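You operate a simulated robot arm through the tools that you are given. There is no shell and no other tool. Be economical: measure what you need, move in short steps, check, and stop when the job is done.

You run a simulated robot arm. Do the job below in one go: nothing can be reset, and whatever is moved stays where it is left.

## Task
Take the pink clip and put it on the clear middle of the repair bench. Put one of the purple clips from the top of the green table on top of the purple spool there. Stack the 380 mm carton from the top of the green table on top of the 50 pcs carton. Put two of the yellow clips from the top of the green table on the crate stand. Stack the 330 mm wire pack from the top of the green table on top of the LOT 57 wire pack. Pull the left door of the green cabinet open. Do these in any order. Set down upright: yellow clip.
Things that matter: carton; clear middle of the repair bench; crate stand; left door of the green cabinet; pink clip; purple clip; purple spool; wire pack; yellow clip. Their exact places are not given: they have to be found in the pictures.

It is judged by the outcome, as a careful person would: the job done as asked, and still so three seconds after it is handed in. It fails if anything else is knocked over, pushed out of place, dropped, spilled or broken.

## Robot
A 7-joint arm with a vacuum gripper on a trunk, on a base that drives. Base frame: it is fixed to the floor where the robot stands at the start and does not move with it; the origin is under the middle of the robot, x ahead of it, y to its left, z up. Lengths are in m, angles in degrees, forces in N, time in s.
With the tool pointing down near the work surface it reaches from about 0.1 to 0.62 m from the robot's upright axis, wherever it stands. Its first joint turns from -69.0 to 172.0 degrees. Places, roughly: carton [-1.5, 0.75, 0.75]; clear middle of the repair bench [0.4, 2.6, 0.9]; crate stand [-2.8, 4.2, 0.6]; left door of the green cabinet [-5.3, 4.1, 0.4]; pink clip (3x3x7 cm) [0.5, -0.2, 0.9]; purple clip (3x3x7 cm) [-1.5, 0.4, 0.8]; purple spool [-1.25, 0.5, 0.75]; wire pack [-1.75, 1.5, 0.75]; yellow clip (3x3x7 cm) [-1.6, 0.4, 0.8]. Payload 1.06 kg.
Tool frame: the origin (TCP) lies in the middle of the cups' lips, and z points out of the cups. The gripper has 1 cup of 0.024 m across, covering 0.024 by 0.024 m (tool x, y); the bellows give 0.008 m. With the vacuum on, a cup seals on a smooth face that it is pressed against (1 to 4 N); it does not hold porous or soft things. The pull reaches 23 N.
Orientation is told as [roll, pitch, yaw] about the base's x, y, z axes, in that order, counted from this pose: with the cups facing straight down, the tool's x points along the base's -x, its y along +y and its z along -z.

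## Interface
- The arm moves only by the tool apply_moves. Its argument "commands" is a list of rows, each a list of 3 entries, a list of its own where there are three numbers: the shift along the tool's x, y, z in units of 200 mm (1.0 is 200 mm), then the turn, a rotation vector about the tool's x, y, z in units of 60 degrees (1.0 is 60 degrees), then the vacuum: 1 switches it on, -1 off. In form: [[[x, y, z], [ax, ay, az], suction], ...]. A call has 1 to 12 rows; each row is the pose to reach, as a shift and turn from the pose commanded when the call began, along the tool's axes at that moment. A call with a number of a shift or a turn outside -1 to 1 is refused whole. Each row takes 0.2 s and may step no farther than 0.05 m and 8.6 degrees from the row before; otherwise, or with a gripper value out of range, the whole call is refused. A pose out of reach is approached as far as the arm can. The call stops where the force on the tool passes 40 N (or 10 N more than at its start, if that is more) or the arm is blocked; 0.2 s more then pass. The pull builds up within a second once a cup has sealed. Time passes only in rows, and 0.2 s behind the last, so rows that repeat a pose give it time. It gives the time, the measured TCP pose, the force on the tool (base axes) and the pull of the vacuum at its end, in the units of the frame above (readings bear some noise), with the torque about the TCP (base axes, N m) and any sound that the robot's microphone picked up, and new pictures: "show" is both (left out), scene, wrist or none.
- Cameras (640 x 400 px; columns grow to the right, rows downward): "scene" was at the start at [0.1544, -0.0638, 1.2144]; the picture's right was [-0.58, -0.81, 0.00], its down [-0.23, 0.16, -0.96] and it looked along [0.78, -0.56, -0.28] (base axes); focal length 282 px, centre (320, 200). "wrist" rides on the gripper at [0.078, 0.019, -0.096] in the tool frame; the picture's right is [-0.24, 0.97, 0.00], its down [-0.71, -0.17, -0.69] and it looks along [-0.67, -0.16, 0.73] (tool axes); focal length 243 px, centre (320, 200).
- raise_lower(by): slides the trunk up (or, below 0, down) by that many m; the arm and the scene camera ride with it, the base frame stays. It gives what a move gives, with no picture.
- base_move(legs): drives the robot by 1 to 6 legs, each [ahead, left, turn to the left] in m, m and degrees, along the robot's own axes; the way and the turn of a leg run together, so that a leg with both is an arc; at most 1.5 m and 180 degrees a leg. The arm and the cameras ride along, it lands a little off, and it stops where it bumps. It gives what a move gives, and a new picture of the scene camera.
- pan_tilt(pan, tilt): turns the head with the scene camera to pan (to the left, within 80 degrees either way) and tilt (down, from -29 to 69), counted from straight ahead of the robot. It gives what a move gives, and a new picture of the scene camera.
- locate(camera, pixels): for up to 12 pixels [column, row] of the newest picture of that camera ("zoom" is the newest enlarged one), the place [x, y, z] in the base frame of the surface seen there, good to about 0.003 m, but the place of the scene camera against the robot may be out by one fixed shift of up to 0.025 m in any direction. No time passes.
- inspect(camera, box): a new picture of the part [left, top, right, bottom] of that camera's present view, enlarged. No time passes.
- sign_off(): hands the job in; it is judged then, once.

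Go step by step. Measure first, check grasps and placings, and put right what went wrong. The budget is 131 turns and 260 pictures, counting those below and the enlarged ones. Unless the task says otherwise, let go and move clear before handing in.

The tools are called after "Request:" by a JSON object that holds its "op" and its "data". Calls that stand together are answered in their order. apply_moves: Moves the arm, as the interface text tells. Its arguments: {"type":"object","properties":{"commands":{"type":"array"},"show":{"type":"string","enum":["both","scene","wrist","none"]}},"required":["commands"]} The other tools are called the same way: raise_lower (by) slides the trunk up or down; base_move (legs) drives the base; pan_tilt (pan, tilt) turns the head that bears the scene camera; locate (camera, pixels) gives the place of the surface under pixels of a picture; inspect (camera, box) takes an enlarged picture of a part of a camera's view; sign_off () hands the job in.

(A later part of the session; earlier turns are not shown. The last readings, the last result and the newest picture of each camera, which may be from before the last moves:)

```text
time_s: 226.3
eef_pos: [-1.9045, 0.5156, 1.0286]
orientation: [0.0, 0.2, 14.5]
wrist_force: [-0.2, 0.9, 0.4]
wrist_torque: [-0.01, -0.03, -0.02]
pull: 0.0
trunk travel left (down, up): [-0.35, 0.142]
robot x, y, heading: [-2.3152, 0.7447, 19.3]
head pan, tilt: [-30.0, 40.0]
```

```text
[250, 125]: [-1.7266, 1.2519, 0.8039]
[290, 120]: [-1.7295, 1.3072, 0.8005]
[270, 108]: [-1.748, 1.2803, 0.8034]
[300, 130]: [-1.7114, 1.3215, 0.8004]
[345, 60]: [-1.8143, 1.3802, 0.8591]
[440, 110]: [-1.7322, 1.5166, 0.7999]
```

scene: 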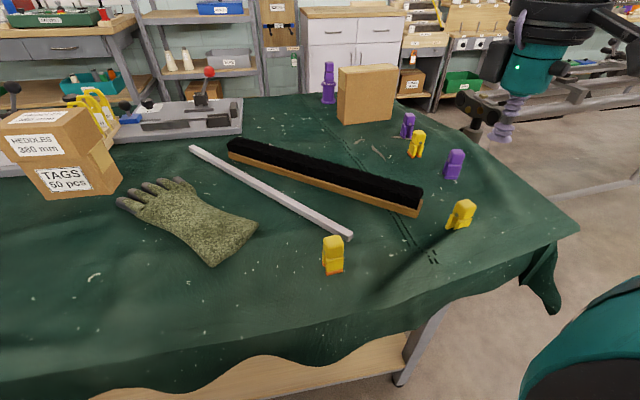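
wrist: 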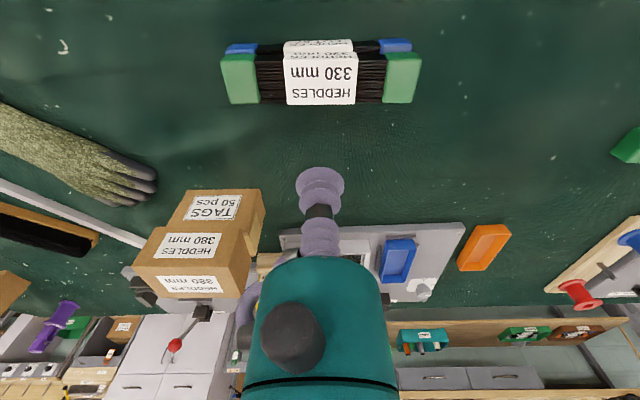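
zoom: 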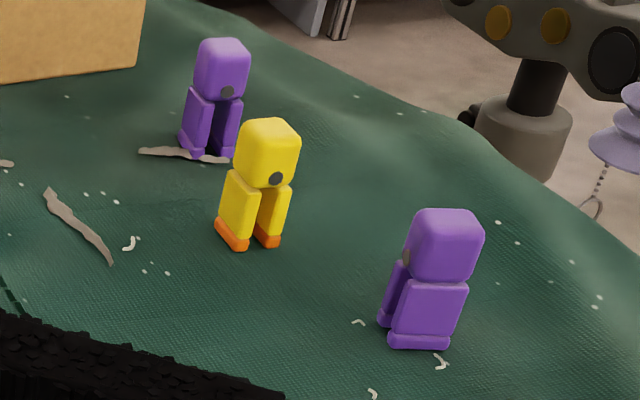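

Clips A and C have the same orange feet, while B does not, so I will take A and C. A's top centre is about (-1.881,0.690,0.865); I move above it.

Request:
{"op": "apply_moves", "data": {"commands": [[[-0.08, 0.2, 0], [0, 0, 0], -1], [[-0.16, 0.4, 0], [0, 0, 0], -1], [[-0.25, 0.6, 0.1], [0, 0, 0], -1], [[-0.333, 0.8, 0.2], [0, 0, 0], -1], [[-0.333, 0.812, 0.4], [0, 0, 0], -1], [[-0.333, 0.812, 0.6], [0, 0, 0], -1], [[-0.333, 0.812, 0.6], [0, 0, 0], -1]], "show": "none"}}

Request:
{"op": "inspect", "data": {"camera": "wrist", "box": [250, 60, 390, 220]}}

Request:
{"op": "inspect", "data": {"camera": "scene", "box": [280, 180, 390, 290]}}

```text
time_s: 227.9
eef_pos: [-1.8791, 0.6897, 0.9095]
orientation: [-0.1, 0.0, 14.5]
wrist_force: [1.0, 1.0, 0.5]
wrist_torque: [0.0, 0.0, -0.01]
pull: 0.0
trunk travel left (down, up): [-0.35, 0.142]
robot x, y, heading: [-2.3165, 0.7504, 19.6]
head pan, tilt: [-30.0, 40.0]
```

```text
2.50 times, centred on (320, 140) of wrist
```

zoom: 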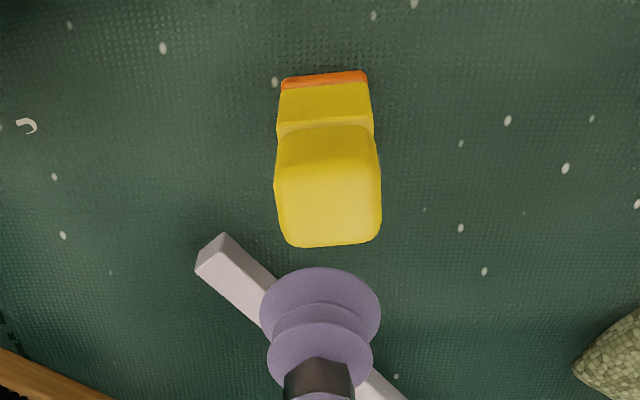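

```text
3.64 times, centred on (335, 235) of scene
```

zoom: 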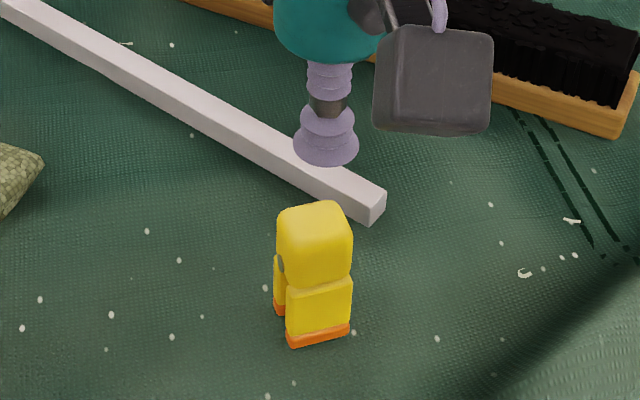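

The clip is about 2 mm to +y of the cup. I correct, come down to 25 mm above, and look again.

Request:
{"op": "apply_moves", "data": {"commands": [[[0, 0.01, 0.1], [0, 0, 0], -1], [[0, 0.01, 0.11], [0, 0, 0], -1]], "show": "wrist"}}

Request:
{"op": "locate", "data": {"camera": "wrist", "pixels": [[322, 155], [308, 155], [338, 155], [322, 145], [322, 164]]}}

Request:
{"op": "inspect", "data": {"camera": "wrist", "box": [270, 80, 370, 200]}}

```text
time_s: 228.5
eef_pos: [-1.8821, 0.6906, 0.887]
orientation: [0.0, 0.0, 14.4]
wrist_force: [0.0, 0.8, 0.3]
wrist_torque: [0.02, -0.02, -0.04]
pull: 0.1
trunk travel left (down, up): [-0.35, 0.142]
robot x, y, heading: [-2.3144, 0.7465, 19.4]
head pan, tilt: [-30.0, 40.0]
```

wrist: 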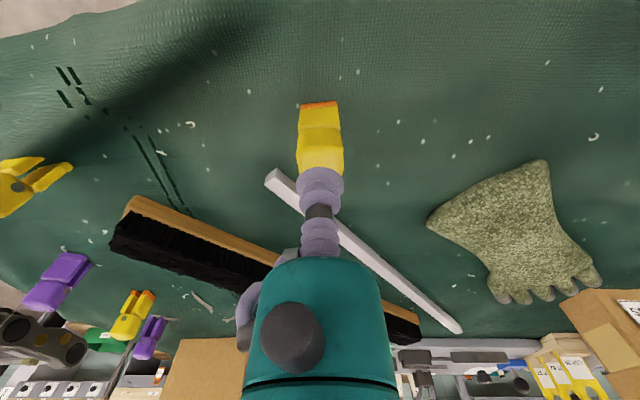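

```text
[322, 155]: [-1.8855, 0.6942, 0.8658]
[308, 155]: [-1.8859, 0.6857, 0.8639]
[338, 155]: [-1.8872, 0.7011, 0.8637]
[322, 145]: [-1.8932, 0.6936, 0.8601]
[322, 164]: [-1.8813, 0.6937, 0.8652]
```

```text
3.33 times, centred on (320, 140) of wrist
```

zoom: 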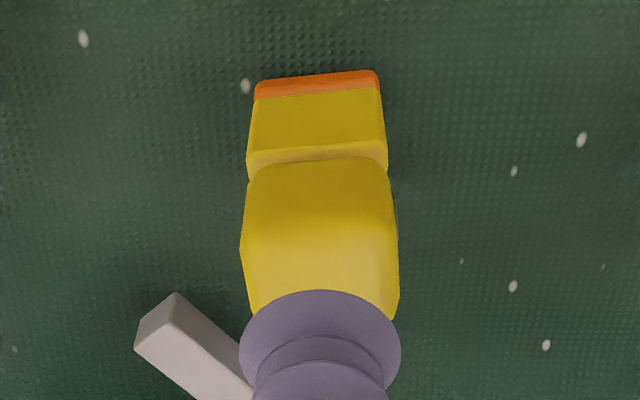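

The top spans x≈-1.890…-1.866. I shift 3 mm forward and press.

Request:
{"op": "apply_moves", "data": {"commands": [[[-0.015, 0, 0.06], [0, 0, 0], 1], [[-0.015, 0, 0.1], [0, 0, 0], 1], [[-0.015, 0, 0.115], [0, 0, 0], 1], [[-0.015, 0, 0.122], [0, 0, 0], 1], [[-0.015, 0, 0.122], [0, 0, 0], 1], [[-0.015, 0, 0.122], [0, 0, 0], 1], [[-0.015, 0, 0.122], [0, 0, 0], 1]], "show": "none"}}

Request:
{"op": "inspect", "data": {"camera": "scene", "box": [290, 190, 380, 290]}}

```text
time_s: 230.1
eef_pos: [-1.8799, 0.692, 0.8614]
orientation: [0.0, 0.0, 14.5]
wrist_force: [1.4, 1.1, 9.4]
wrist_torque: [0.04, -0.03, -0.02]
pull: 23.6
trunk travel left (down, up): [-0.35, 0.142]
robot x, y, heading: [-2.3148, 0.7487, 19.5]
head pan, tilt: [-30.0, 40.0]
```

```text
4.00 times, centred on (335, 240) of scene
```

zoom: 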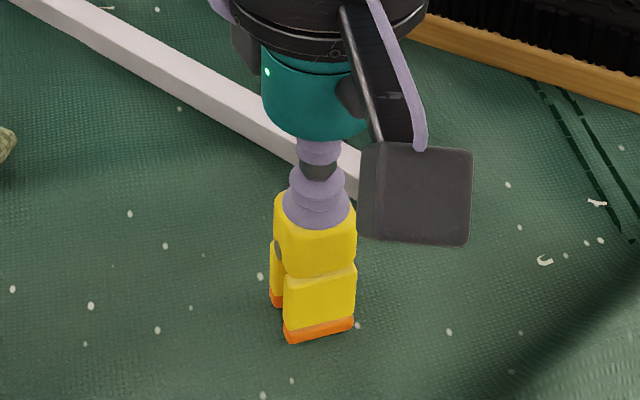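

Sealed. I lift and drive to the crate stand in the north.

Request:
{"op": "apply_moves", "data": {"commands": [[[0, 0, -0.1], [0, 0, 0], 1], [[0, 0, -0.3], [0, 0, 0], 1], [[0, 0, -0.5], [0, 0, 0], 1], [[0, 0, -0.7], [0, 0, 0], 1], [[0.1, 0, -0.8], [0, 0, 0], 1]], "show": "wrist"}}

Request:
{"op": "base_move", "data": {"legs": [[-0.4, 0, 0], [0, 0, 70], [1.3, 0, 0], [0.9, 0.1, 0]]}}

Request:
{"op": "pan_tilt", "data": {"pan": 0, "tilt": 25}}

```text
time_s: 231.3
eef_pos: [-1.8984, 0.6841, 1.0218]
orientation: [0.1, 0.0, 14.5]
wrist_force: [0.2, 0.2, -0.4]
wrist_torque: [-0.05, -0.02, -0.03]
pull: 22.9
trunk travel left (down, up): [-0.35, 0.142]
robot x, y, heading: [-2.3162, 0.75, 19.4]
head pan, tilt: [-30.0, 40.0]
```

wrist: 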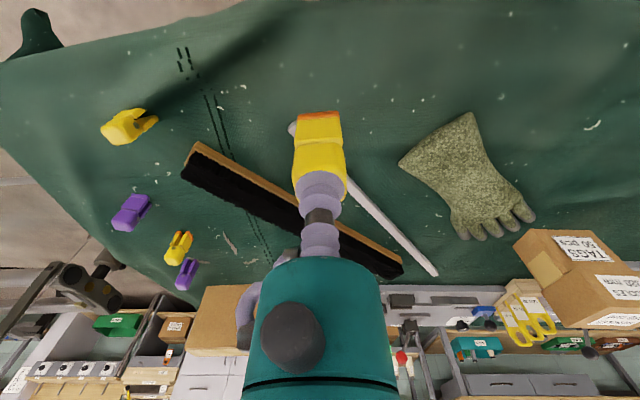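

```text
time_s: 247.2
eef_pos: [-2.5799, 3.1856, 1.0206]
orientation: [0.0, 0.0, 84.9]
wrist_force: [-0.4, 0.6, 0.0]
wrist_torque: [-0.04, 0.01, 0.02]
pull: 22.3
trunk travel left (down, up): [-0.35, 0.142]
robot x, y, heading: [-2.7784, 2.8127, 90.1]
head pan, tilt: [-30.0, 40.0]
```

scene: 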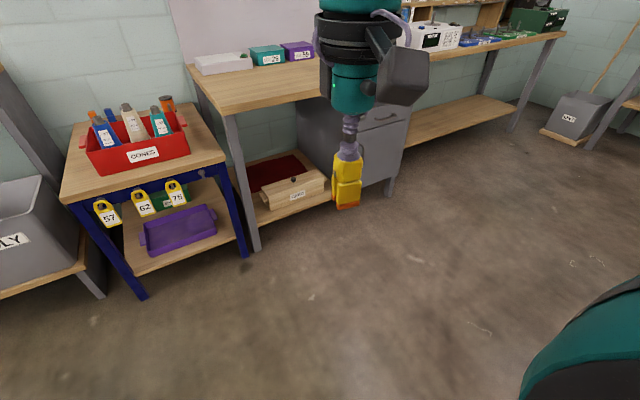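

```text
time_s: 248.2
eef_pos: [-2.5787, 3.184, 1.0191]
orientation: [0.1, 0.0, 84.9]
wrist_force: [-0.3, -0.7, -0.2]
wrist_torque: [-0.01, 0.0, -0.01]
pull: 22.7
trunk travel left (down, up): [-0.35, 0.142]
robot x, y, heading: [-2.7825, 2.8116, 89.7]
head pan, tilt: [0.0, 25.0]
```

scene: 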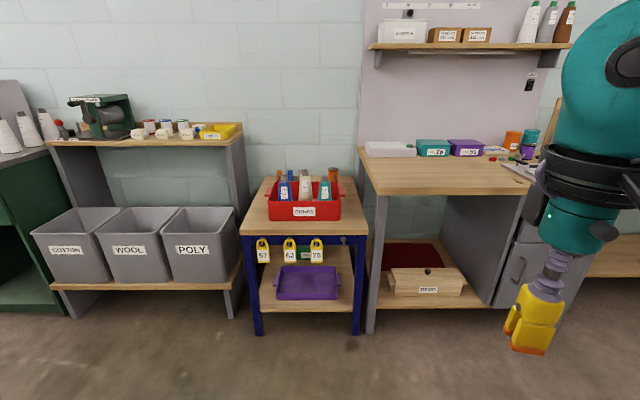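

The blue-legged stand with the red CONES crate at (305,215) matches the crate stand. I measure its free top area.

Request:
{"op": "locate", "data": {"camera": "scene", "pixels": [[255, 228], [350, 228], [262, 200], [352, 200], [272, 218], [340, 218], [268, 185], [303, 228], [345, 190], [358, 232]]}}

Request:
{"op": "inspect", "data": {"camera": "scene", "box": [225, 160, 385, 270]}}

```text
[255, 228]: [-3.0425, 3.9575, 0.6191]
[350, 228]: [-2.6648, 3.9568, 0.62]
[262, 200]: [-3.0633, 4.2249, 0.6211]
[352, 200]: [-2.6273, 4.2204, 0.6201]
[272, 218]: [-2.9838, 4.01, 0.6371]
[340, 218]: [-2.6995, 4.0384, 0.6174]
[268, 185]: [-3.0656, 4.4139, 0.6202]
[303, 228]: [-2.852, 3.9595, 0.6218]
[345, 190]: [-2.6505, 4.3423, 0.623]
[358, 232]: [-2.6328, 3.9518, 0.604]
```

```text
3.64 times, centred on (305, 215) of scene
```

zoom: 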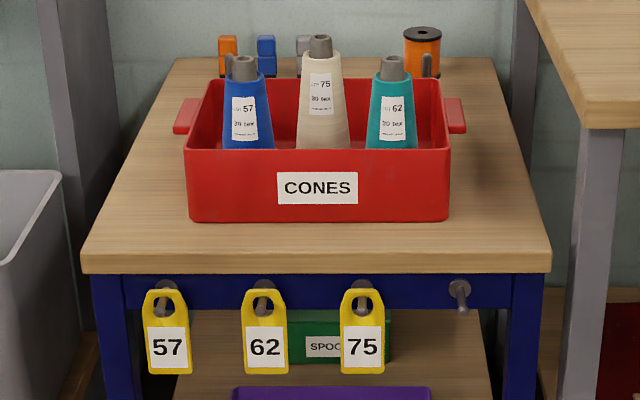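

The stand's top (z≈0.62) has a free strip to the right of the crate, about x -2.70…-2.60 and y 3.96…4.15. I lower the trunk and drive up to it.

Request:
{"op": "raise_lower", "data": {"by": -0.18}}

Request:
{"op": "base_move", "data": {"legs": [[0.72, 0, 0]]}}

Request:
{"op": "pan_tilt", "data": {"pan": -10, "tilt": 45}}

```text
time_s: 250.2
eef_pos: [-2.5802, 3.1837, 0.8391]
orientation: [0.0, 0.0, 84.8]
wrist_force: [0.1, 0.2, 0.3]
wrist_torque: [-0.04, -0.02, -0.03]
pull: 23.2
trunk travel left (down, up): [-0.17, 0.322]
robot x, y, heading: [-2.7824, 2.8112, 89.7]
head pan, tilt: [0.0, 25.0]
```

```text
time_s: 254.2
eef_pos: [-2.5832, 3.9124, 0.8404]
orientation: [0.0, -0.1, 85.3]
wrist_force: [-0.5, 0.3, 0.2]
wrist_torque: [0.01, 0.0, 0.01]
pull: 23.1
trunk travel left (down, up): [-0.17, 0.322]
robot x, y, heading: [-2.783, 3.5387, 90.3]
head pan, tilt: [0.0, 25.0]
```

scene: 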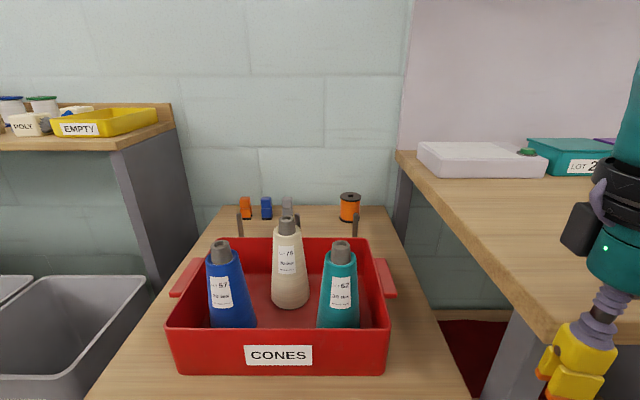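

```text
time_s: 255.0
eef_pos: [-2.5833, 3.9125, 0.8397]
orientation: [0.0, 0.0, 85.3]
wrist_force: [-0.3, -0.5, -0.1]
wrist_torque: [0.03, 0.01, -0.01]
pull: 22.9
trunk travel left (down, up): [-0.17, 0.322]
robot x, y, heading: [-2.7838, 3.5369, 90.3]
head pan, tilt: [-10.0, 45.0]
```

scene: 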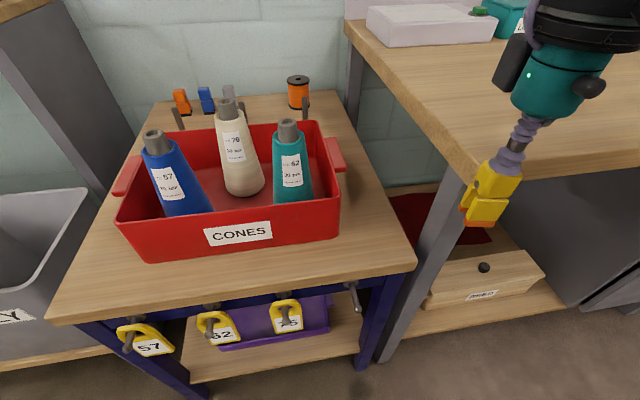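

The clip hangs near the bench's corner. I measure the corner and the free strip before moving.

Request:
{"op": "locate", "data": {"camera": "scene", "pixels": [[478, 175], [370, 200], [410, 260], [345, 250], [365, 180], [345, 170], [342, 225], [400, 235], [375, 240], [480, 190], [290, 125], [230, 102]]}}

```text
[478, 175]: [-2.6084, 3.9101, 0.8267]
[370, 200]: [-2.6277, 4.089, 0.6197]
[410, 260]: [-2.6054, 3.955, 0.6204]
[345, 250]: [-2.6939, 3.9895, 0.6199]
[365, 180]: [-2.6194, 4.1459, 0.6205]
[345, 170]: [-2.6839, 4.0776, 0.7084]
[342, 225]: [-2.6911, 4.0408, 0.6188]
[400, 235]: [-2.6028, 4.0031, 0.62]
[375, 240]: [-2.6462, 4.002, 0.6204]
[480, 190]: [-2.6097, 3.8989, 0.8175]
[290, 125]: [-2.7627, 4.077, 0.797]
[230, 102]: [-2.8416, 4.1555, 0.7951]
```

I move the clip left, away from the bench, before going over the stand.

Request:
{"op": "apply_moves", "data": {"commands": [[[0, 0.15, 0], [0, 0, 0], 1], [[-0.02, 0.3, 0], [0, 0, 0], 1], [[-0.02, 0.3, 0], [0, 0, 0], 1]], "show": "wrist"}}

```text
time_s: 255.8
eef_pos: [-2.6437, 3.9202, 0.8399]
orientation: [0.1, -0.1, 85.3]
wrist_force: [-0.1, -0.2, 0.5]
wrist_torque: [0.03, 0.04, 0.0]
pull: 23.2
trunk travel left (down, up): [-0.17, 0.322]
robot x, y, heading: [-2.7798, 3.5333, 90.3]
head pan, tilt: [-10.0, 45.0]
```

wrist: 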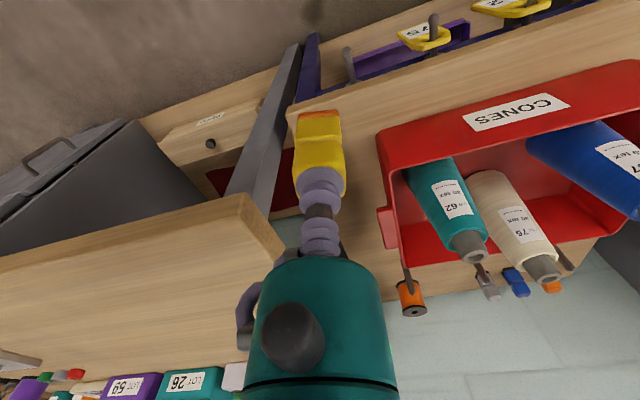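

Request:
{"op": "locate", "data": {"camera": "wrist", "pixels": [[350, 120], [370, 110], [290, 107], [365, 160], [385, 140], [385, 212], [250, 197], [284, 250], [380, 200], [362, 190], [270, 240], [350, 100]]}}

```text
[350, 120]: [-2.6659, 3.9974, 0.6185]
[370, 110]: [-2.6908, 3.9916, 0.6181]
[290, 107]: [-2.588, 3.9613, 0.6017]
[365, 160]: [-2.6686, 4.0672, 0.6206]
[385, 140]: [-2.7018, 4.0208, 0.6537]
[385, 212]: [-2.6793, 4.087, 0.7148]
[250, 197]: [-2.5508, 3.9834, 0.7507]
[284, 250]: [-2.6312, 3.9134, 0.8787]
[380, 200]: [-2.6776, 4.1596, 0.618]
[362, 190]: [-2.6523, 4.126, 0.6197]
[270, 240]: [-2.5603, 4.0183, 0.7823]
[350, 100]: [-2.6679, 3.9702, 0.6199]
```

The stand top is at 0.6195, the crate's side at x -2.70 and the stand's edge at -2.588. I set clip 1 at (-2.638,4.05): forward first, then down.

Request:
{"op": "apply_moves", "data": {"commands": [[[-0.2, 0.01, 0], [0, 0, 0], 1], [[-0.4, 0.02, 0], [0, 0, 0], 1], [[-0.64, 0.028, 0], [0, 0, 0], 1], [[-0.64, 0.028, 0.2], [0, 0, 0], 1], [[-0.64, 0.028, 0.4], [0, 0, 0], 1], [[-0.64, 0.028, 0.6], [0, 0, 0], 1], [[-0.64, 0.028, 0.72], [0, 0, 0], 1], [[-0.64, 0.028, 0.72], [0, 0, 0], 1]]}}

```text
time_s: 257.6
eef_pos: [-2.6375, 4.049, 0.6943]
orientation: [0.1, 0.0, 85.3]
wrist_force: [-0.1, 0.4, 0.1]
wrist_torque: [0.02, 0.0, 0.01]
pull: 23.1
trunk travel left (down, up): [-0.17, 0.322]
robot x, y, heading: [-2.7787, 3.5363, 90.5]
head pan, tilt: [-10.0, 45.0]
```

scene: 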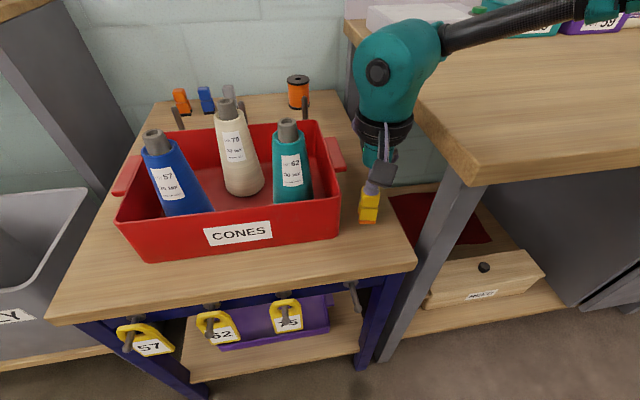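
wrist: 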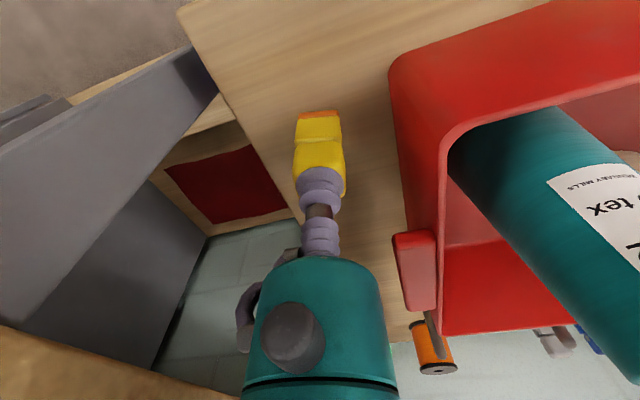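

I ease down to contact.

Request:
{"op": "apply_moves", "data": {"commands": [[[0, 0, 0.03], [0, 0, 0], 1], [[0, 0, 0.045], [0, 0, 0], 1], [[0, 0, 0.055], [0, 0, 0], 1], [[0, 0, 0.062], [0, 0, 0], 1], [[0, 0, 0.062], [0, 0, 0], 1]], "show": "none"}}

```text
time_s: 258.8
eef_pos: [-2.6378, 4.0487, 0.6838]
orientation: [0.1, -0.1, 85.2]
wrist_force: [1.4, -0.8, 14.8]
wrist_torque: [-0.02, 0.0, -0.01]
pull: 23.3
trunk travel left (down, up): [-0.17, 0.322]
robot x, y, heading: [-2.7804, 3.5378, 90.2]
head pan, tilt: [-10.0, 45.0]
```

In contact. I release, rise, and pull back.

Request:
{"op": "apply_moves", "data": {"commands": [[[0, 0, -0.007], [0, 0, 0], 1], [[0, 0, -0.007], [0, 0, 0], -1], [[0, 0, -0.007], [0, 0, 0], -1], [[0, 0, -0.007], [0, 0, 0], -1], [[0, 0, -0.007], [0, 0, 0], -1], [[0, 0, -0.03], [0, 0, 0], -1], [[0, 0, -0.1], [0, 0, 0], -1], [[0, 0, -0.3], [0, 0, 0], -1], [[0, 0, -0.5], [0, 0, 0], -1], [[0, 0, -0.7], [0, 0, 0], -1], [[0.2, 0, -0.8], [0, 0, 0], -1], [[0.4, 0, -0.85], [0, 0, 0], -1]]}}

```text
time_s: 261.4
eef_pos: [-2.6446, 3.9685, 0.8538]
orientation: [0.1, 0.0, 85.3]
wrist_force: [0.2, -0.2, -0.7]
wrist_torque: [0.0, 0.01, -0.02]
pull: 0.0
trunk travel left (down, up): [-0.17, 0.322]
robot x, y, heading: [-2.7832, 3.5337, 90.3]
head pan, tilt: [-10.0, 45.0]
```

scene: 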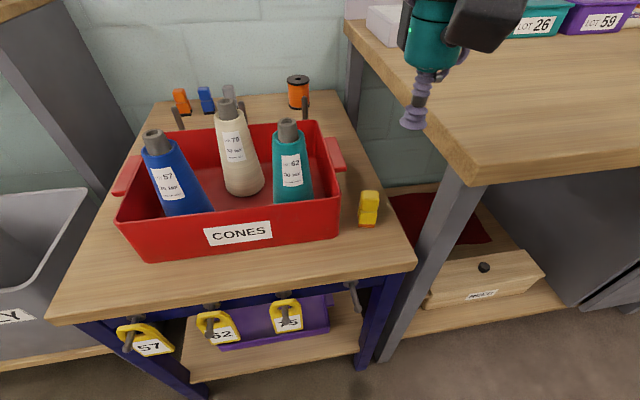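
wrist: 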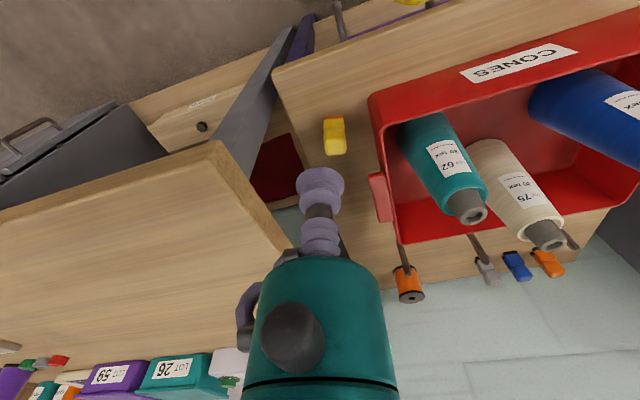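

Clip 1 stands upright on the stand. I raise the trunk and go back for the second yellow clip, C, approaching the table's southwest corner.

Request:
{"op": "base_move", "data": {"legs": [[-1.4, 0, 0], [-1.4, 0, 0], [0, 0, -47], [0, -0.6, 0]]}}

Request:
{"op": "raise_lower", "data": {"by": 0.18}}

Request:
{"op": "pan_tilt", "data": {"pan": -30, "tilt": 30}}

```text
time_s: 282.4
eef_pos: [-1.9145, 0.5139, 0.8526]
orientation: [0.0, -0.1, 38.7]
wrist_force: [0.1, 0.7, 0.2]
wrist_torque: [-0.01, -0.01, -0.02]
pull: 0.1
trunk travel left (down, up): [-0.17, 0.322]
robot x, y, heading: [-2.3222, 0.3138, 43.9]
head pan, tilt: [-10.0, 45.0]
```

scene: 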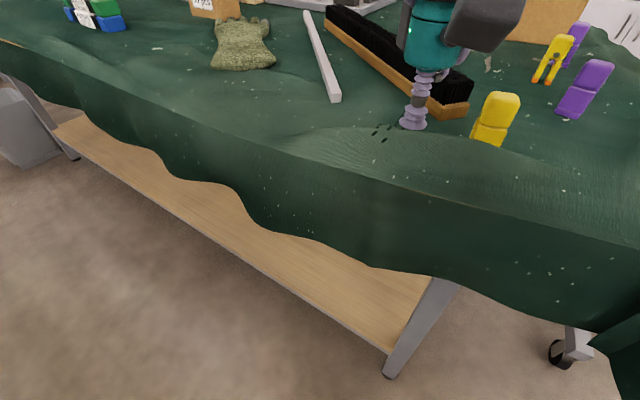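

```text
time_s: 284.4
eef_pos: [-1.9155, 0.514, 1.0344]
orientation: [0.0, 0.0, 38.7]
wrist_force: [0.0, 0.2, -0.3]
wrist_torque: [-0.02, 0.01, -0.01]
pull: 0.1
trunk travel left (down, up): [-0.35, 0.142]
robot x, y, heading: [-2.3217, 0.3147, 43.7]
head pan, tilt: [-10.0, 45.0]
```

```text
time_s: 285.2
eef_pos: [-1.9149, 0.5134, 1.0335]
orientation: [0.1, 0.0, 38.7]
wrist_force: [-0.1, 0.3, 0.8]
wrist_torque: [0.01, 0.03, -0.01]
pull: 0.1
trunk travel left (down, up): [-0.35, 0.142]
robot x, y, heading: [-2.3256, 0.3164, 43.8]
head pan, tilt: [-30.0, 30.0]
```

scene: 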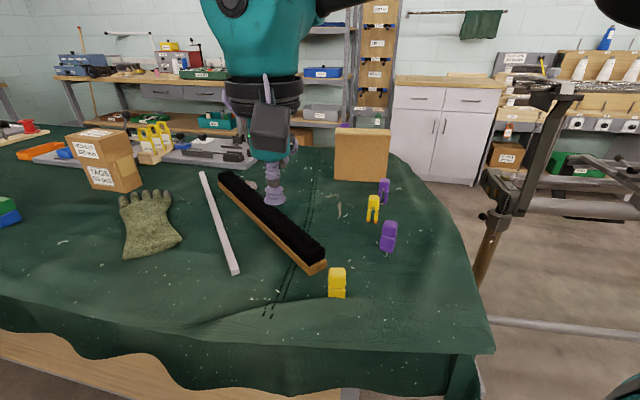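

I edge closer to the corner.

Request:
{"op": "base_move", "data": {"legs": [[0, -0.2, 0], [0.115, 0, 0]]}}

Request:
{"op": "apply_moves", "data": {"commands": [[[0, -0.05, 0], [0, 0, 0], -1]]}}

```text
time_s: 288.4
eef_pos: [-1.6927, 0.4465, 1.0339]
orientation: [-0.1, 0.0, 38.5]
wrist_force: [-0.6, 0.1, 0.6]
wrist_torque: [-0.02, 0.02, -0.02]
pull: 0.0
trunk travel left (down, up): [-0.35, 0.142]
robot x, y, heading: [-2.1016, 0.2498, 43.4]
head pan, tilt: [-30.0, 30.0]
```

scene: 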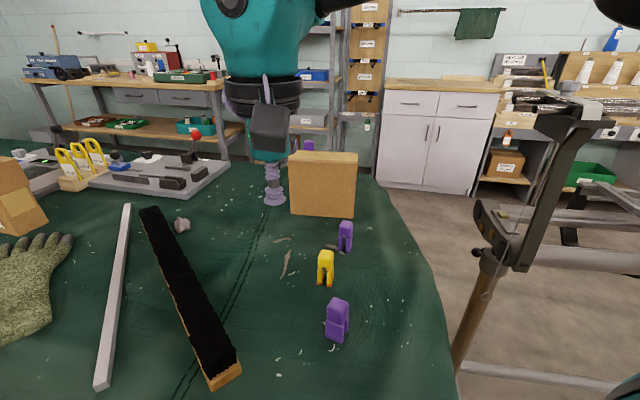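

```text
time_s: 288.8
eef_pos: [-1.6858, 0.4388, 1.0338]
orientation: [0.0, 0.0, 38.6]
wrist_force: [0.0, -0.9, 0.0]
wrist_torque: [-0.01, 0.01, -0.01]
pull: 0.1
trunk travel left (down, up): [-0.35, 0.142]
robot x, y, heading: [-2.0985, 0.2494, 43.7]
head pan, tilt: [-30.0, 30.0]
```

scene: 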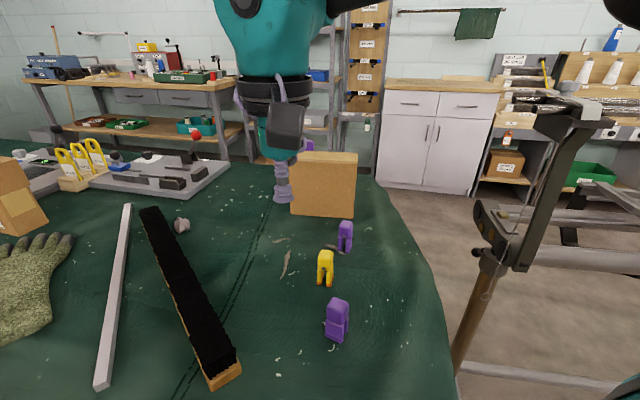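
wrist: 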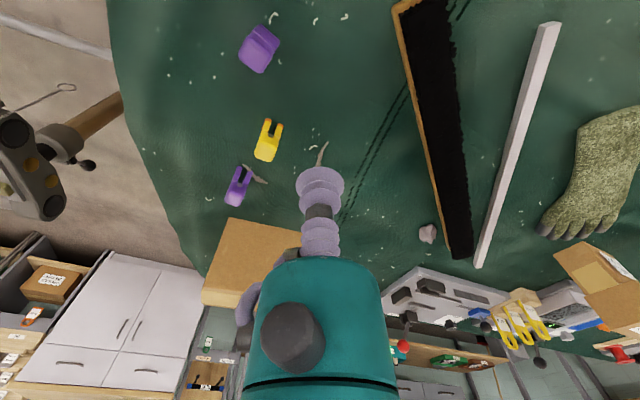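

Clip C shows at wrist (267,142), with its orange feet and the dark button. I zoom in to locate its top.

Request:
{"op": "inspect", "data": {"camera": "wrist", "box": [232, 105, 302, 175]}}

Request:
{"op": "locate", "data": {"camera": "zoom", "pixels": [[320, 250], [280, 250], [350, 250], [310, 285], [320, 215], [300, 260]]}}

```text
5.71 times, centred on (267, 140) of wrist
```

zoom: 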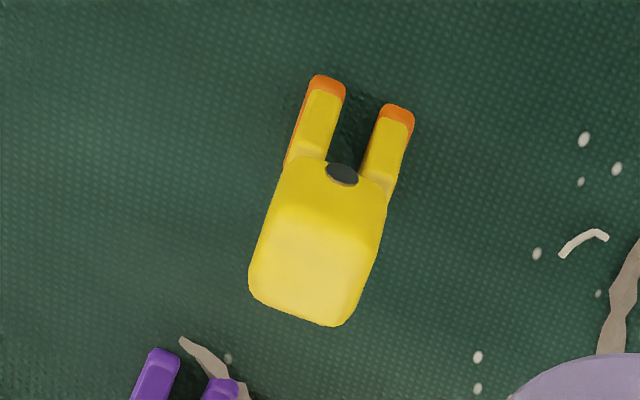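

```text
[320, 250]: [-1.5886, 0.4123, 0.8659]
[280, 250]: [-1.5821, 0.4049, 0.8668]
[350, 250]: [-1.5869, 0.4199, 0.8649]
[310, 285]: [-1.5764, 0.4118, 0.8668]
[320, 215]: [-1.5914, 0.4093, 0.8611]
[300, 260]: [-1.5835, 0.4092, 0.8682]
```

C's top centre is about (-1.5825,0.4115,0.866). I move above it.

Request:
{"op": "apply_moves", "data": {"commands": [[[-0.106, -0.143, 0.1], [0, 0, 0], -1], [[-0.212, -0.286, 0.2], [0, 0, 0], -1], [[-0.318, -0.429, 0.3], [0, 0, 0], -1], [[-0.318, -0.429, 0.5], [0, 0, 0], -1], [[-0.318, -0.429, 0.7], [0, 0, 0], -1], [[-0.318, -0.429, 0.71], [0, 0, 0], -1]], "show": "wrist"}}

Request:
{"op": "inspect", "data": {"camera": "wrist", "box": [270, 80, 370, 200]}}

Request:
{"op": "locate", "data": {"camera": "zoom", "pixels": [[320, 250], [260, 250], [380, 250], [320, 220], [320, 280], [290, 250]]}}

```text
time_s: 290.2
eef_pos: [-1.5819, 0.4113, 0.8921]
orientation: [0.0, 0.0, 38.5]
wrist_force: [0.4, -0.6, 0.2]
wrist_torque: [0.0, -0.03, 0.0]
pull: 0.0
trunk travel left (down, up): [-0.35, 0.142]
robot x, y, heading: [-2.1022, 0.2492, 43.6]
head pan, tilt: [-30.0, 30.0]
```

wrist: 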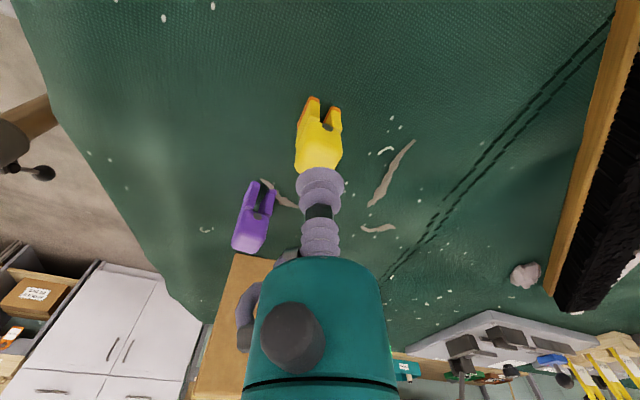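

```text
3.33 times, centred on (320, 140) of wrist
```

zoom: 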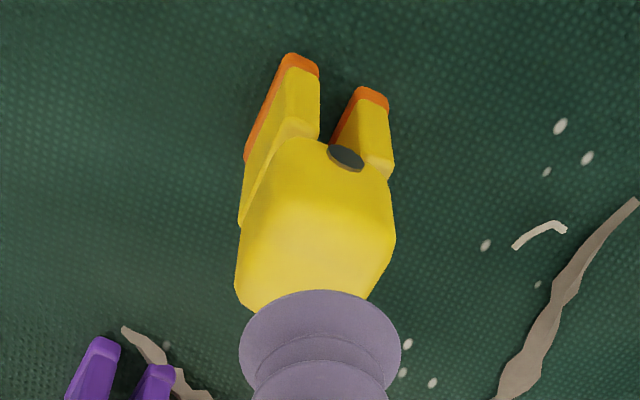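

```text
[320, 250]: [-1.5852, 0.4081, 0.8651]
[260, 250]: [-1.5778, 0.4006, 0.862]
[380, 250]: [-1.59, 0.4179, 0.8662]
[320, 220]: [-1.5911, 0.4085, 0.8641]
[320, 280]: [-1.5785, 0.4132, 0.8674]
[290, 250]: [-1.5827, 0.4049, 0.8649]
```

Well centred. I press with the vacuum on.

Request:
{"op": "apply_moves", "data": {"commands": [[[0, -0.004, 0.08], [0, 0, 0], 1], [[0, -0.004, 0.125], [0, 0, 0], 1], [[0, -0.004, 0.138], [0, 0, 0], 1], [[0, -0.004, 0.147], [0, 0, 0], 1], [[0, -0.004, 0.147], [0, 0, 0], 1], [[0, -0.004, 0.147], [0, 0, 0], 1], [[0, -0.004, 0.147], [0, 0, 0], 1]], "show": "none"}}

```text
time_s: 291.8
eef_pos: [-1.584, 0.4099, 0.8627]
orientation: [0.0, 0.0, 38.6]
wrist_force: [-0.3, -0.7, 2.9]
wrist_torque: [-0.02, 0.01, 0.04]
pull: 0.1
trunk travel left (down, up): [-0.35, 0.142]
robot x, y, heading: [-2.1025, 0.2496, 43.7]
head pan, tilt: [-30.0, 30.0]
```

No seal yet at 2.9 N. I look at how the cup sits.

Request:
{"op": "inspect", "data": {"camera": "wrist", "box": [270, 90, 370, 210]}}

Request:
{"op": "inspect", "data": {"camera": "scene", "box": [285, 220, 365, 300]}}

```text
3.33 times, centred on (320, 150) of wrist
```

zoom: 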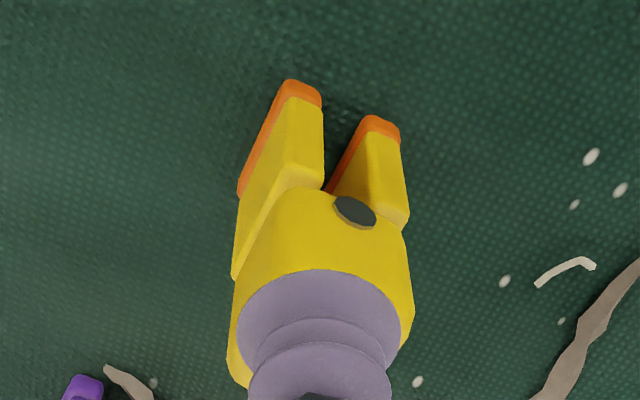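

```text
5.00 times, centred on (325, 260) of scene
```

zoom: 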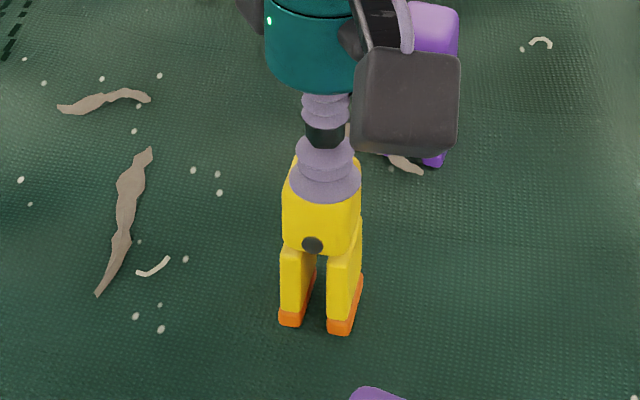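

The cup sits too near the robot-side edge. I lift slightly, shift 3.5 mm forward, and press again.

Request:
{"op": "apply_moves", "data": {"commands": [[[0, 0, -0.05], [0, 0, 0], 1], [[-0.018, 0, -0.05], [0, 0, 0], 1], [[-0.018, 0, -0.01], [0, 0, 0], 1], [[-0.018, 0, 0.002], [0, 0, 0], 1], [[-0.018, 0, 0.004], [0, 0, 0], 1], [[-0.018, 0, 0.004], [0, 0, 0], 1], [[-0.018, 0, 0.004], [0, 0, 0], 1], [[-0.018, 0, 0.004], [0, 0, 0], 1]], "show": "none"}}

```text
time_s: 293.6
eef_pos: [-1.5796, 0.4122, 0.8625]
orientation: [0.1, 0.0, 38.5]
wrist_force: [-0.3, 0.5, 11.9]
wrist_torque: [-0.03, -0.03, 0.01]
pull: 23.0
trunk travel left (down, up): [-0.35, 0.142]
robot x, y, heading: [-2.0989, 0.2508, 43.6]
head pan, tilt: [-30.0, 30.0]
```

Sealed. I lift and drive back to the crate stand.

Request:
{"op": "apply_moves", "data": {"commands": [[[0, 0, -0.1], [0, 0, 0], 1], [[0, 0, -0.3], [0, 0, 0], 1], [[0, 0, -0.5], [0, 0, 0], 1], [[0.1, 0, -0.7], [0, 0, 0], 1], [[0.3, 0, -0.8], [0, 0, 0], 1], [[0.5, 0.05, -0.8], [0, 0, 0], 1]], "show": "wrist"}}

Request:
{"op": "base_move", "data": {"legs": [[-0.25, 0, 0], [0, 0.65, 0], [0, 0, 46.4], [1.4, 0, 0], [0.88, 0, 0]]}}

Request:
{"op": "raise_lower", "data": {"by": -0.18}}

```text
time_s: 295.0
eef_pos: [-1.6647, 0.3569, 1.0228]
orientation: [-0.1, -0.1, 38.6]
wrist_force: [-1.0, 0.7, -1.3]
wrist_torque: [-0.01, -0.02, 0.02]
pull: 23.0
trunk travel left (down, up): [-0.35, 0.142]
robot x, y, heading: [-2.1004, 0.2488, 43.3]
head pan, tilt: [-30.0, 30.0]
```

wrist: 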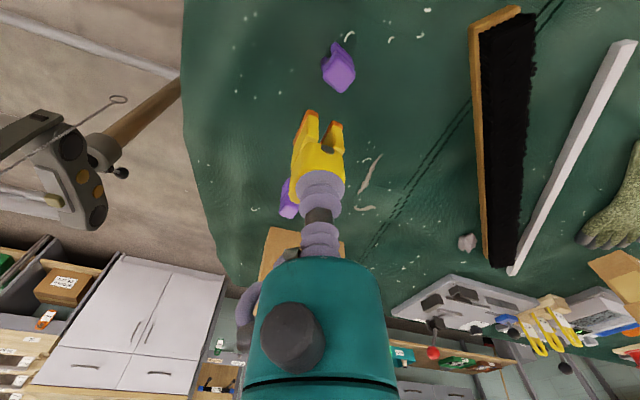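

```text
time_s: 315.6
eef_pos: [-2.4035, 3.2199, 1.0229]
orientation: [0.0, 0.0, 81.5]
wrist_force: [-0.4, 0.1, -0.4]
wrist_torque: [0.0, -0.01, 0.01]
pull: 23.2
trunk travel left (down, up): [-0.35, 0.142]
robot x, y, heading: [-2.6487, 2.8406, 86.6]
head pan, tilt: [-30.0, 30.0]
```

scene: 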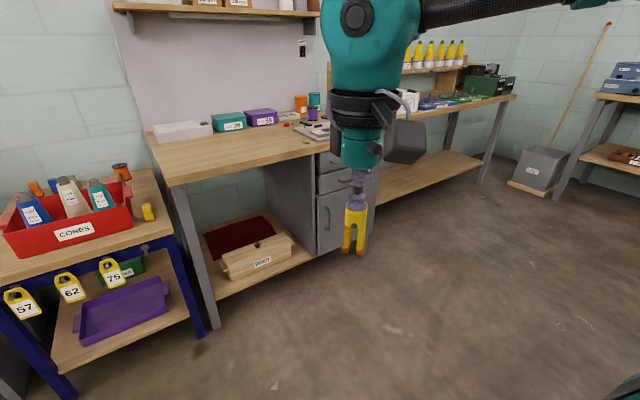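

```text
time_s: 317.6
eef_pos: [-2.4047, 3.219, 0.8421]
orientation: [0.0, 0.0, 81.6]
wrist_force: [1.2, 0.1, 0.2]
wrist_torque: [0.01, -0.03, -0.01]
pull: 22.7
trunk travel left (down, up): [-0.17, 0.322]
robot x, y, heading: [-2.6518, 2.841, 86.8]
head pan, tilt: [-30.0, 30.0]
```

Request:
{"op": "base_move", "data": {"legs": [[0, 0.15, 3.5], [0.66, 0, 0]]}}

Request:
{"op": "pan_tilt", "data": {"pan": -10, "tilt": 45}}

```text
time_s: 322.9
eef_pos: [-2.5822, 3.9025, 0.8415]
orientation: [0.0, 0.1, 85.4]
wrist_force: [-0.2, 0.2, -0.4]
wrist_torque: [-0.03, 0.04, 0.05]
pull: 23.3
trunk travel left (down, up): [-0.17, 0.322]
robot x, y, heading: [-2.8009, 3.5116, 90.3]
head pan, tilt: [-30.0, 30.0]
```

scene: 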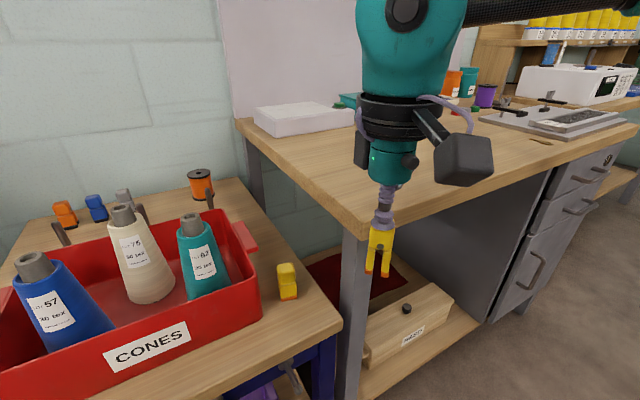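

```text
time_s: 323.7
eef_pos: [-2.582, 3.901, 0.8417]
orientation: [-0.1, -0.1, 85.2]
wrist_force: [0.1, -0.2, 0.4]
wrist_torque: [0.01, 0.02, 0.04]
pull: 22.7
trunk travel left (down, up): [-0.17, 0.322]
robot x, y, heading: [-2.8041, 3.51, 90.3]
head pan, tilt: [-10.0, 45.0]
```

scene: 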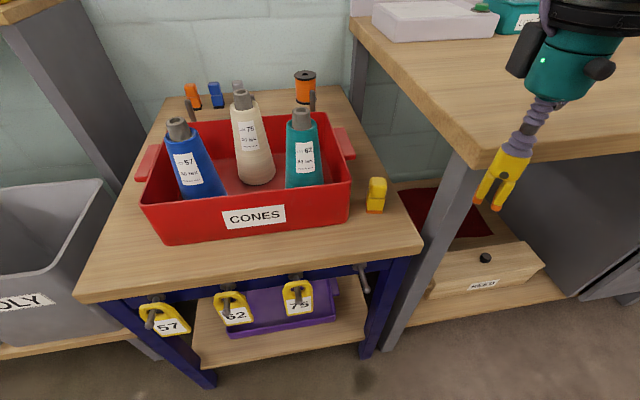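

I set clip 2 in front of clip 1, at (-2.66,3.985): left first, then forward, then down.

Request:
{"op": "apply_moves", "data": {"commands": [[[0, 0.2, 0], [0, 0, 0], 1], [[-0.1, 0.4, 0], [0, 0, 0], 1], [[-0.3, 0.423, 0], [0, 0, 0], 1], [[-0.387, 0.423, 0.1], [0, 0, 0], 1], [[-0.387, 0.423, 0.3], [0, 0, 0], 1], [[-0.387, 0.423, 0.5], [0, 0, 0], 1], [[-0.387, 0.423, 0.7], [0, 0, 0], 1], [[-0.387, 0.423, 0.73], [0, 0, 0], 1], [[-0.387, 0.423, 0.73], [0, 0, 0], 1]]}}

```text
time_s: 325.7
eef_pos: [-2.6615, 3.9855, 0.6962]
orientation: [-0.1, -0.1, 85.3]
wrist_force: [0.0, 1.3, -0.3]
wrist_torque: [0.01, -0.05, 0.02]
pull: 23.1
trunk travel left (down, up): [-0.17, 0.322]
robot x, y, heading: [-2.8036, 3.5062, 90.3]
head pan, tilt: [-10.0, 45.0]
```

scene: 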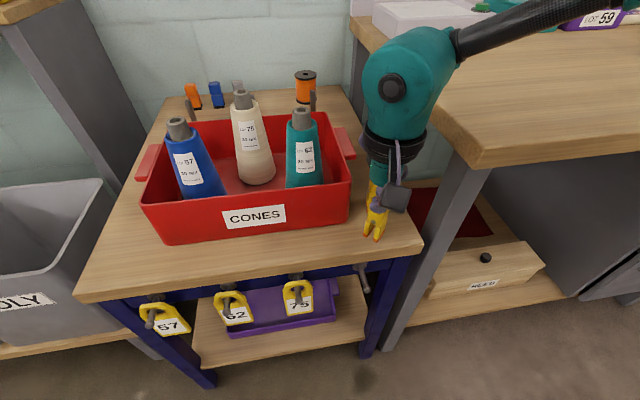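
wrist: 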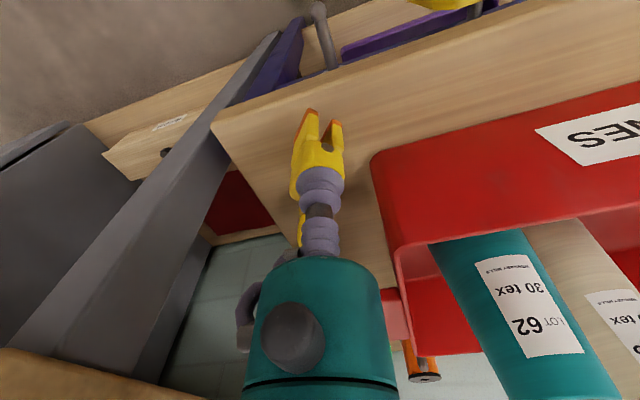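

Request:
{"op": "apply_moves", "data": {"commands": [[[0, 0, 0.035], [0, 0, 0], 1], [[0, 0, 0.05], [0, 0, 0], 1], [[0, 0, 0.06], [0, 0, 0], 1], [[0, 0, 0.068], [0, 0, 0], 1], [[0, 0, 0.068], [0, 0, 0], 1]], "show": "scene"}}

```text
time_s: 326.9
eef_pos: [-2.6603, 3.9849, 0.6818]
orientation: [0.0, -0.1, 85.3]
wrist_force: [0.4, -2.2, 16.4]
wrist_torque: [-0.01, -0.05, 0.0]
pull: 23.1
trunk travel left (down, up): [-0.17, 0.322]
robot x, y, heading: [-2.8034, 3.5081, 90.1]
head pan, tilt: [-10.0, 45.0]
```

scene: 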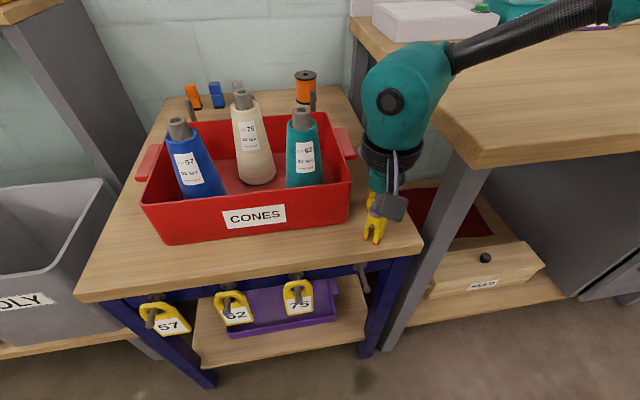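

In contact. I release, rise, and withdraw.

Request:
{"op": "apply_moves", "data": {"commands": [[[0, 0, -0.007], [0, 0, 0], 1], [[0, 0, -0.007], [0, 0, 0], -1], [[0, 0, -0.007], [0, 0, 0], -1], [[0, 0, -0.007], [0, 0, 0], -1], [[0, 0, -0.007], [0, 0, 0], -1], [[0, 0, -0.03], [0, 0, 0], -1], [[0, 0, -0.1], [0, 0, 0], -1], [[0, 0, -0.3], [0, 0, 0], -1], [[0, 0, -0.5], [0, 0, 0], -1], [[0, 0, -0.7], [0, 0, 0], -1], [[0.2, 0, -0.8], [0, 0, 0], -1], [[0.4, 0, -0.85], [0, 0, 0], -1]], "show": "scene"}}

Request:
{"op": "inspect", "data": {"camera": "scene", "box": [330, 150, 430, 260]}}

```text
time_s: 329.5
eef_pos: [-2.668, 3.9058, 0.8522]
orientation: [0.0, 0.0, 85.4]
wrist_force: [-0.8, -0.2, 0.4]
wrist_torque: [0.03, -0.02, -0.02]
pull: 0.1
trunk travel left (down, up): [-0.17, 0.322]
robot x, y, heading: [-2.8029, 3.5067, 90.1]
head pan, tilt: [-10.0, 45.0]
```

scene: 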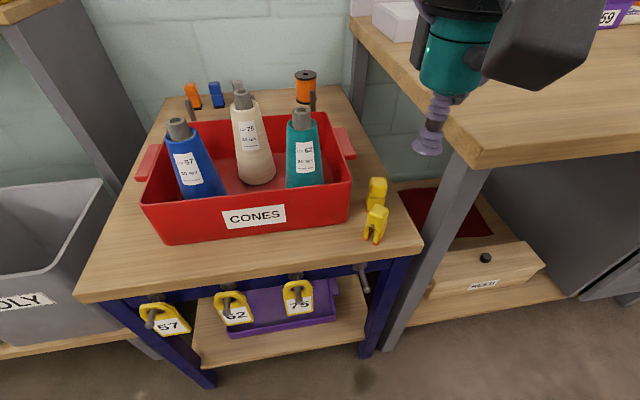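

```text
3.64 times, centred on (380, 205) of scene
```

zoom: 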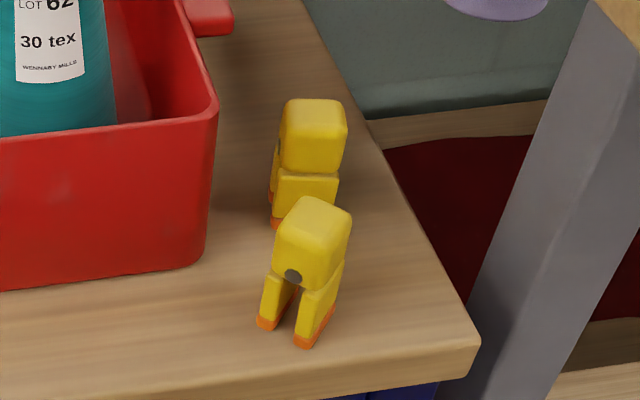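

Both yellow clips stand upright on the crate stand. Next is the green cabinet to the west: I back off a little and look left along the way.

Request:
{"op": "base_move", "data": {"legs": [[-0.3, 0, 0]]}}

Request:
{"op": "pan_tilt", "data": {"pan": 70, "tilt": 25}}

```text
time_s: 331.6
eef_pos: [-2.6682, 3.6056, 0.8515]
orientation: [-0.1, 0.1, 85.5]
wrist_force: [0.0, -0.4, 0.4]
wrist_torque: [0.02, -0.01, 0.01]
pull: 0.0
trunk travel left (down, up): [-0.17, 0.322]
robot x, y, heading: [-2.802, 3.2078, 90.6]
head pan, tilt: [-10.0, 45.0]
```

scene: 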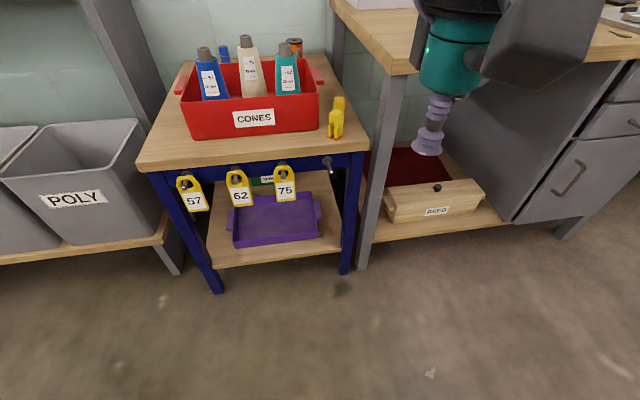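

```text
time_s: 333.1
eef_pos: [-2.6676, 3.6065, 0.851]
orientation: [-0.1, 0.0, 85.5]
wrist_force: [-0.1, -0.2, 0.2]
wrist_torque: [-0.02, 0.0, -0.03]
pull: 0.1
trunk travel left (down, up): [-0.17, 0.322]
robot x, y, heading: [-2.798, 3.2094, 90.4]
head pan, tilt: [70.0, 25.0]
```

scene: 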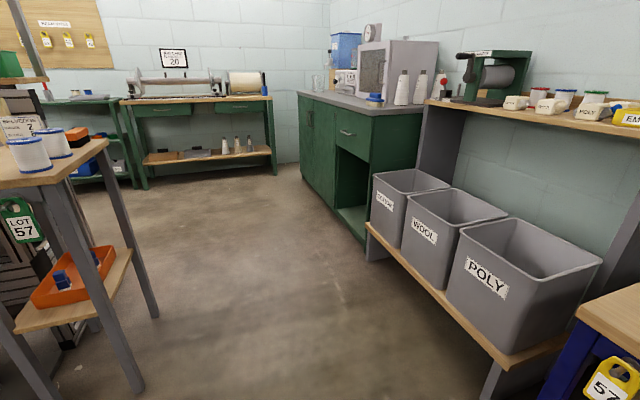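

Request:
{"op": "locate", "data": {"camera": "scene", "pixels": [[135, 390], [155, 315], [100, 145], [365, 240], [305, 180], [320, 150], [303, 120], [310, 118], [332, 150], [500, 365], [230, 180], [300, 93]]}}

Request:
{"op": "inspect", "data": {"camera": "scene", "box": [280, 70, 440, 250]}}

```text
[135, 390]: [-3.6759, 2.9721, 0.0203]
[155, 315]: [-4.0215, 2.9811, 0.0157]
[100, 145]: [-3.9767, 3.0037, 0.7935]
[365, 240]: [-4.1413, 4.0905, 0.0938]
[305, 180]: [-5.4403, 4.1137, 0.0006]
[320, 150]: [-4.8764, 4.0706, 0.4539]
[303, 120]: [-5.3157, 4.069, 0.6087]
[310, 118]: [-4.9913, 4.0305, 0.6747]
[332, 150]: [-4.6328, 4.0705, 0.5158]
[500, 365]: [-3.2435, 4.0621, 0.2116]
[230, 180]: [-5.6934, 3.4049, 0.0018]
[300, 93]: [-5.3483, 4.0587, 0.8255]
```

```text
2.22 times, centred on (360, 160) of scene
```

zoom: 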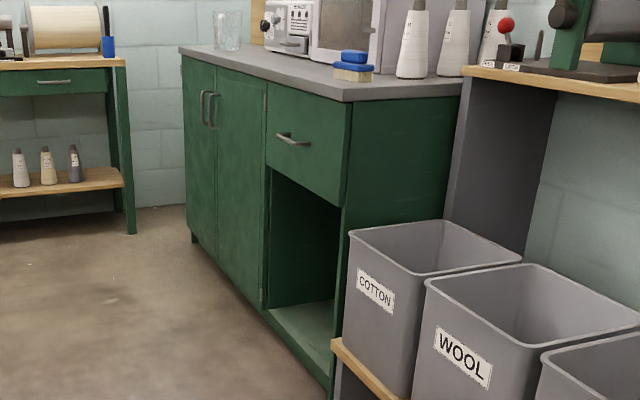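

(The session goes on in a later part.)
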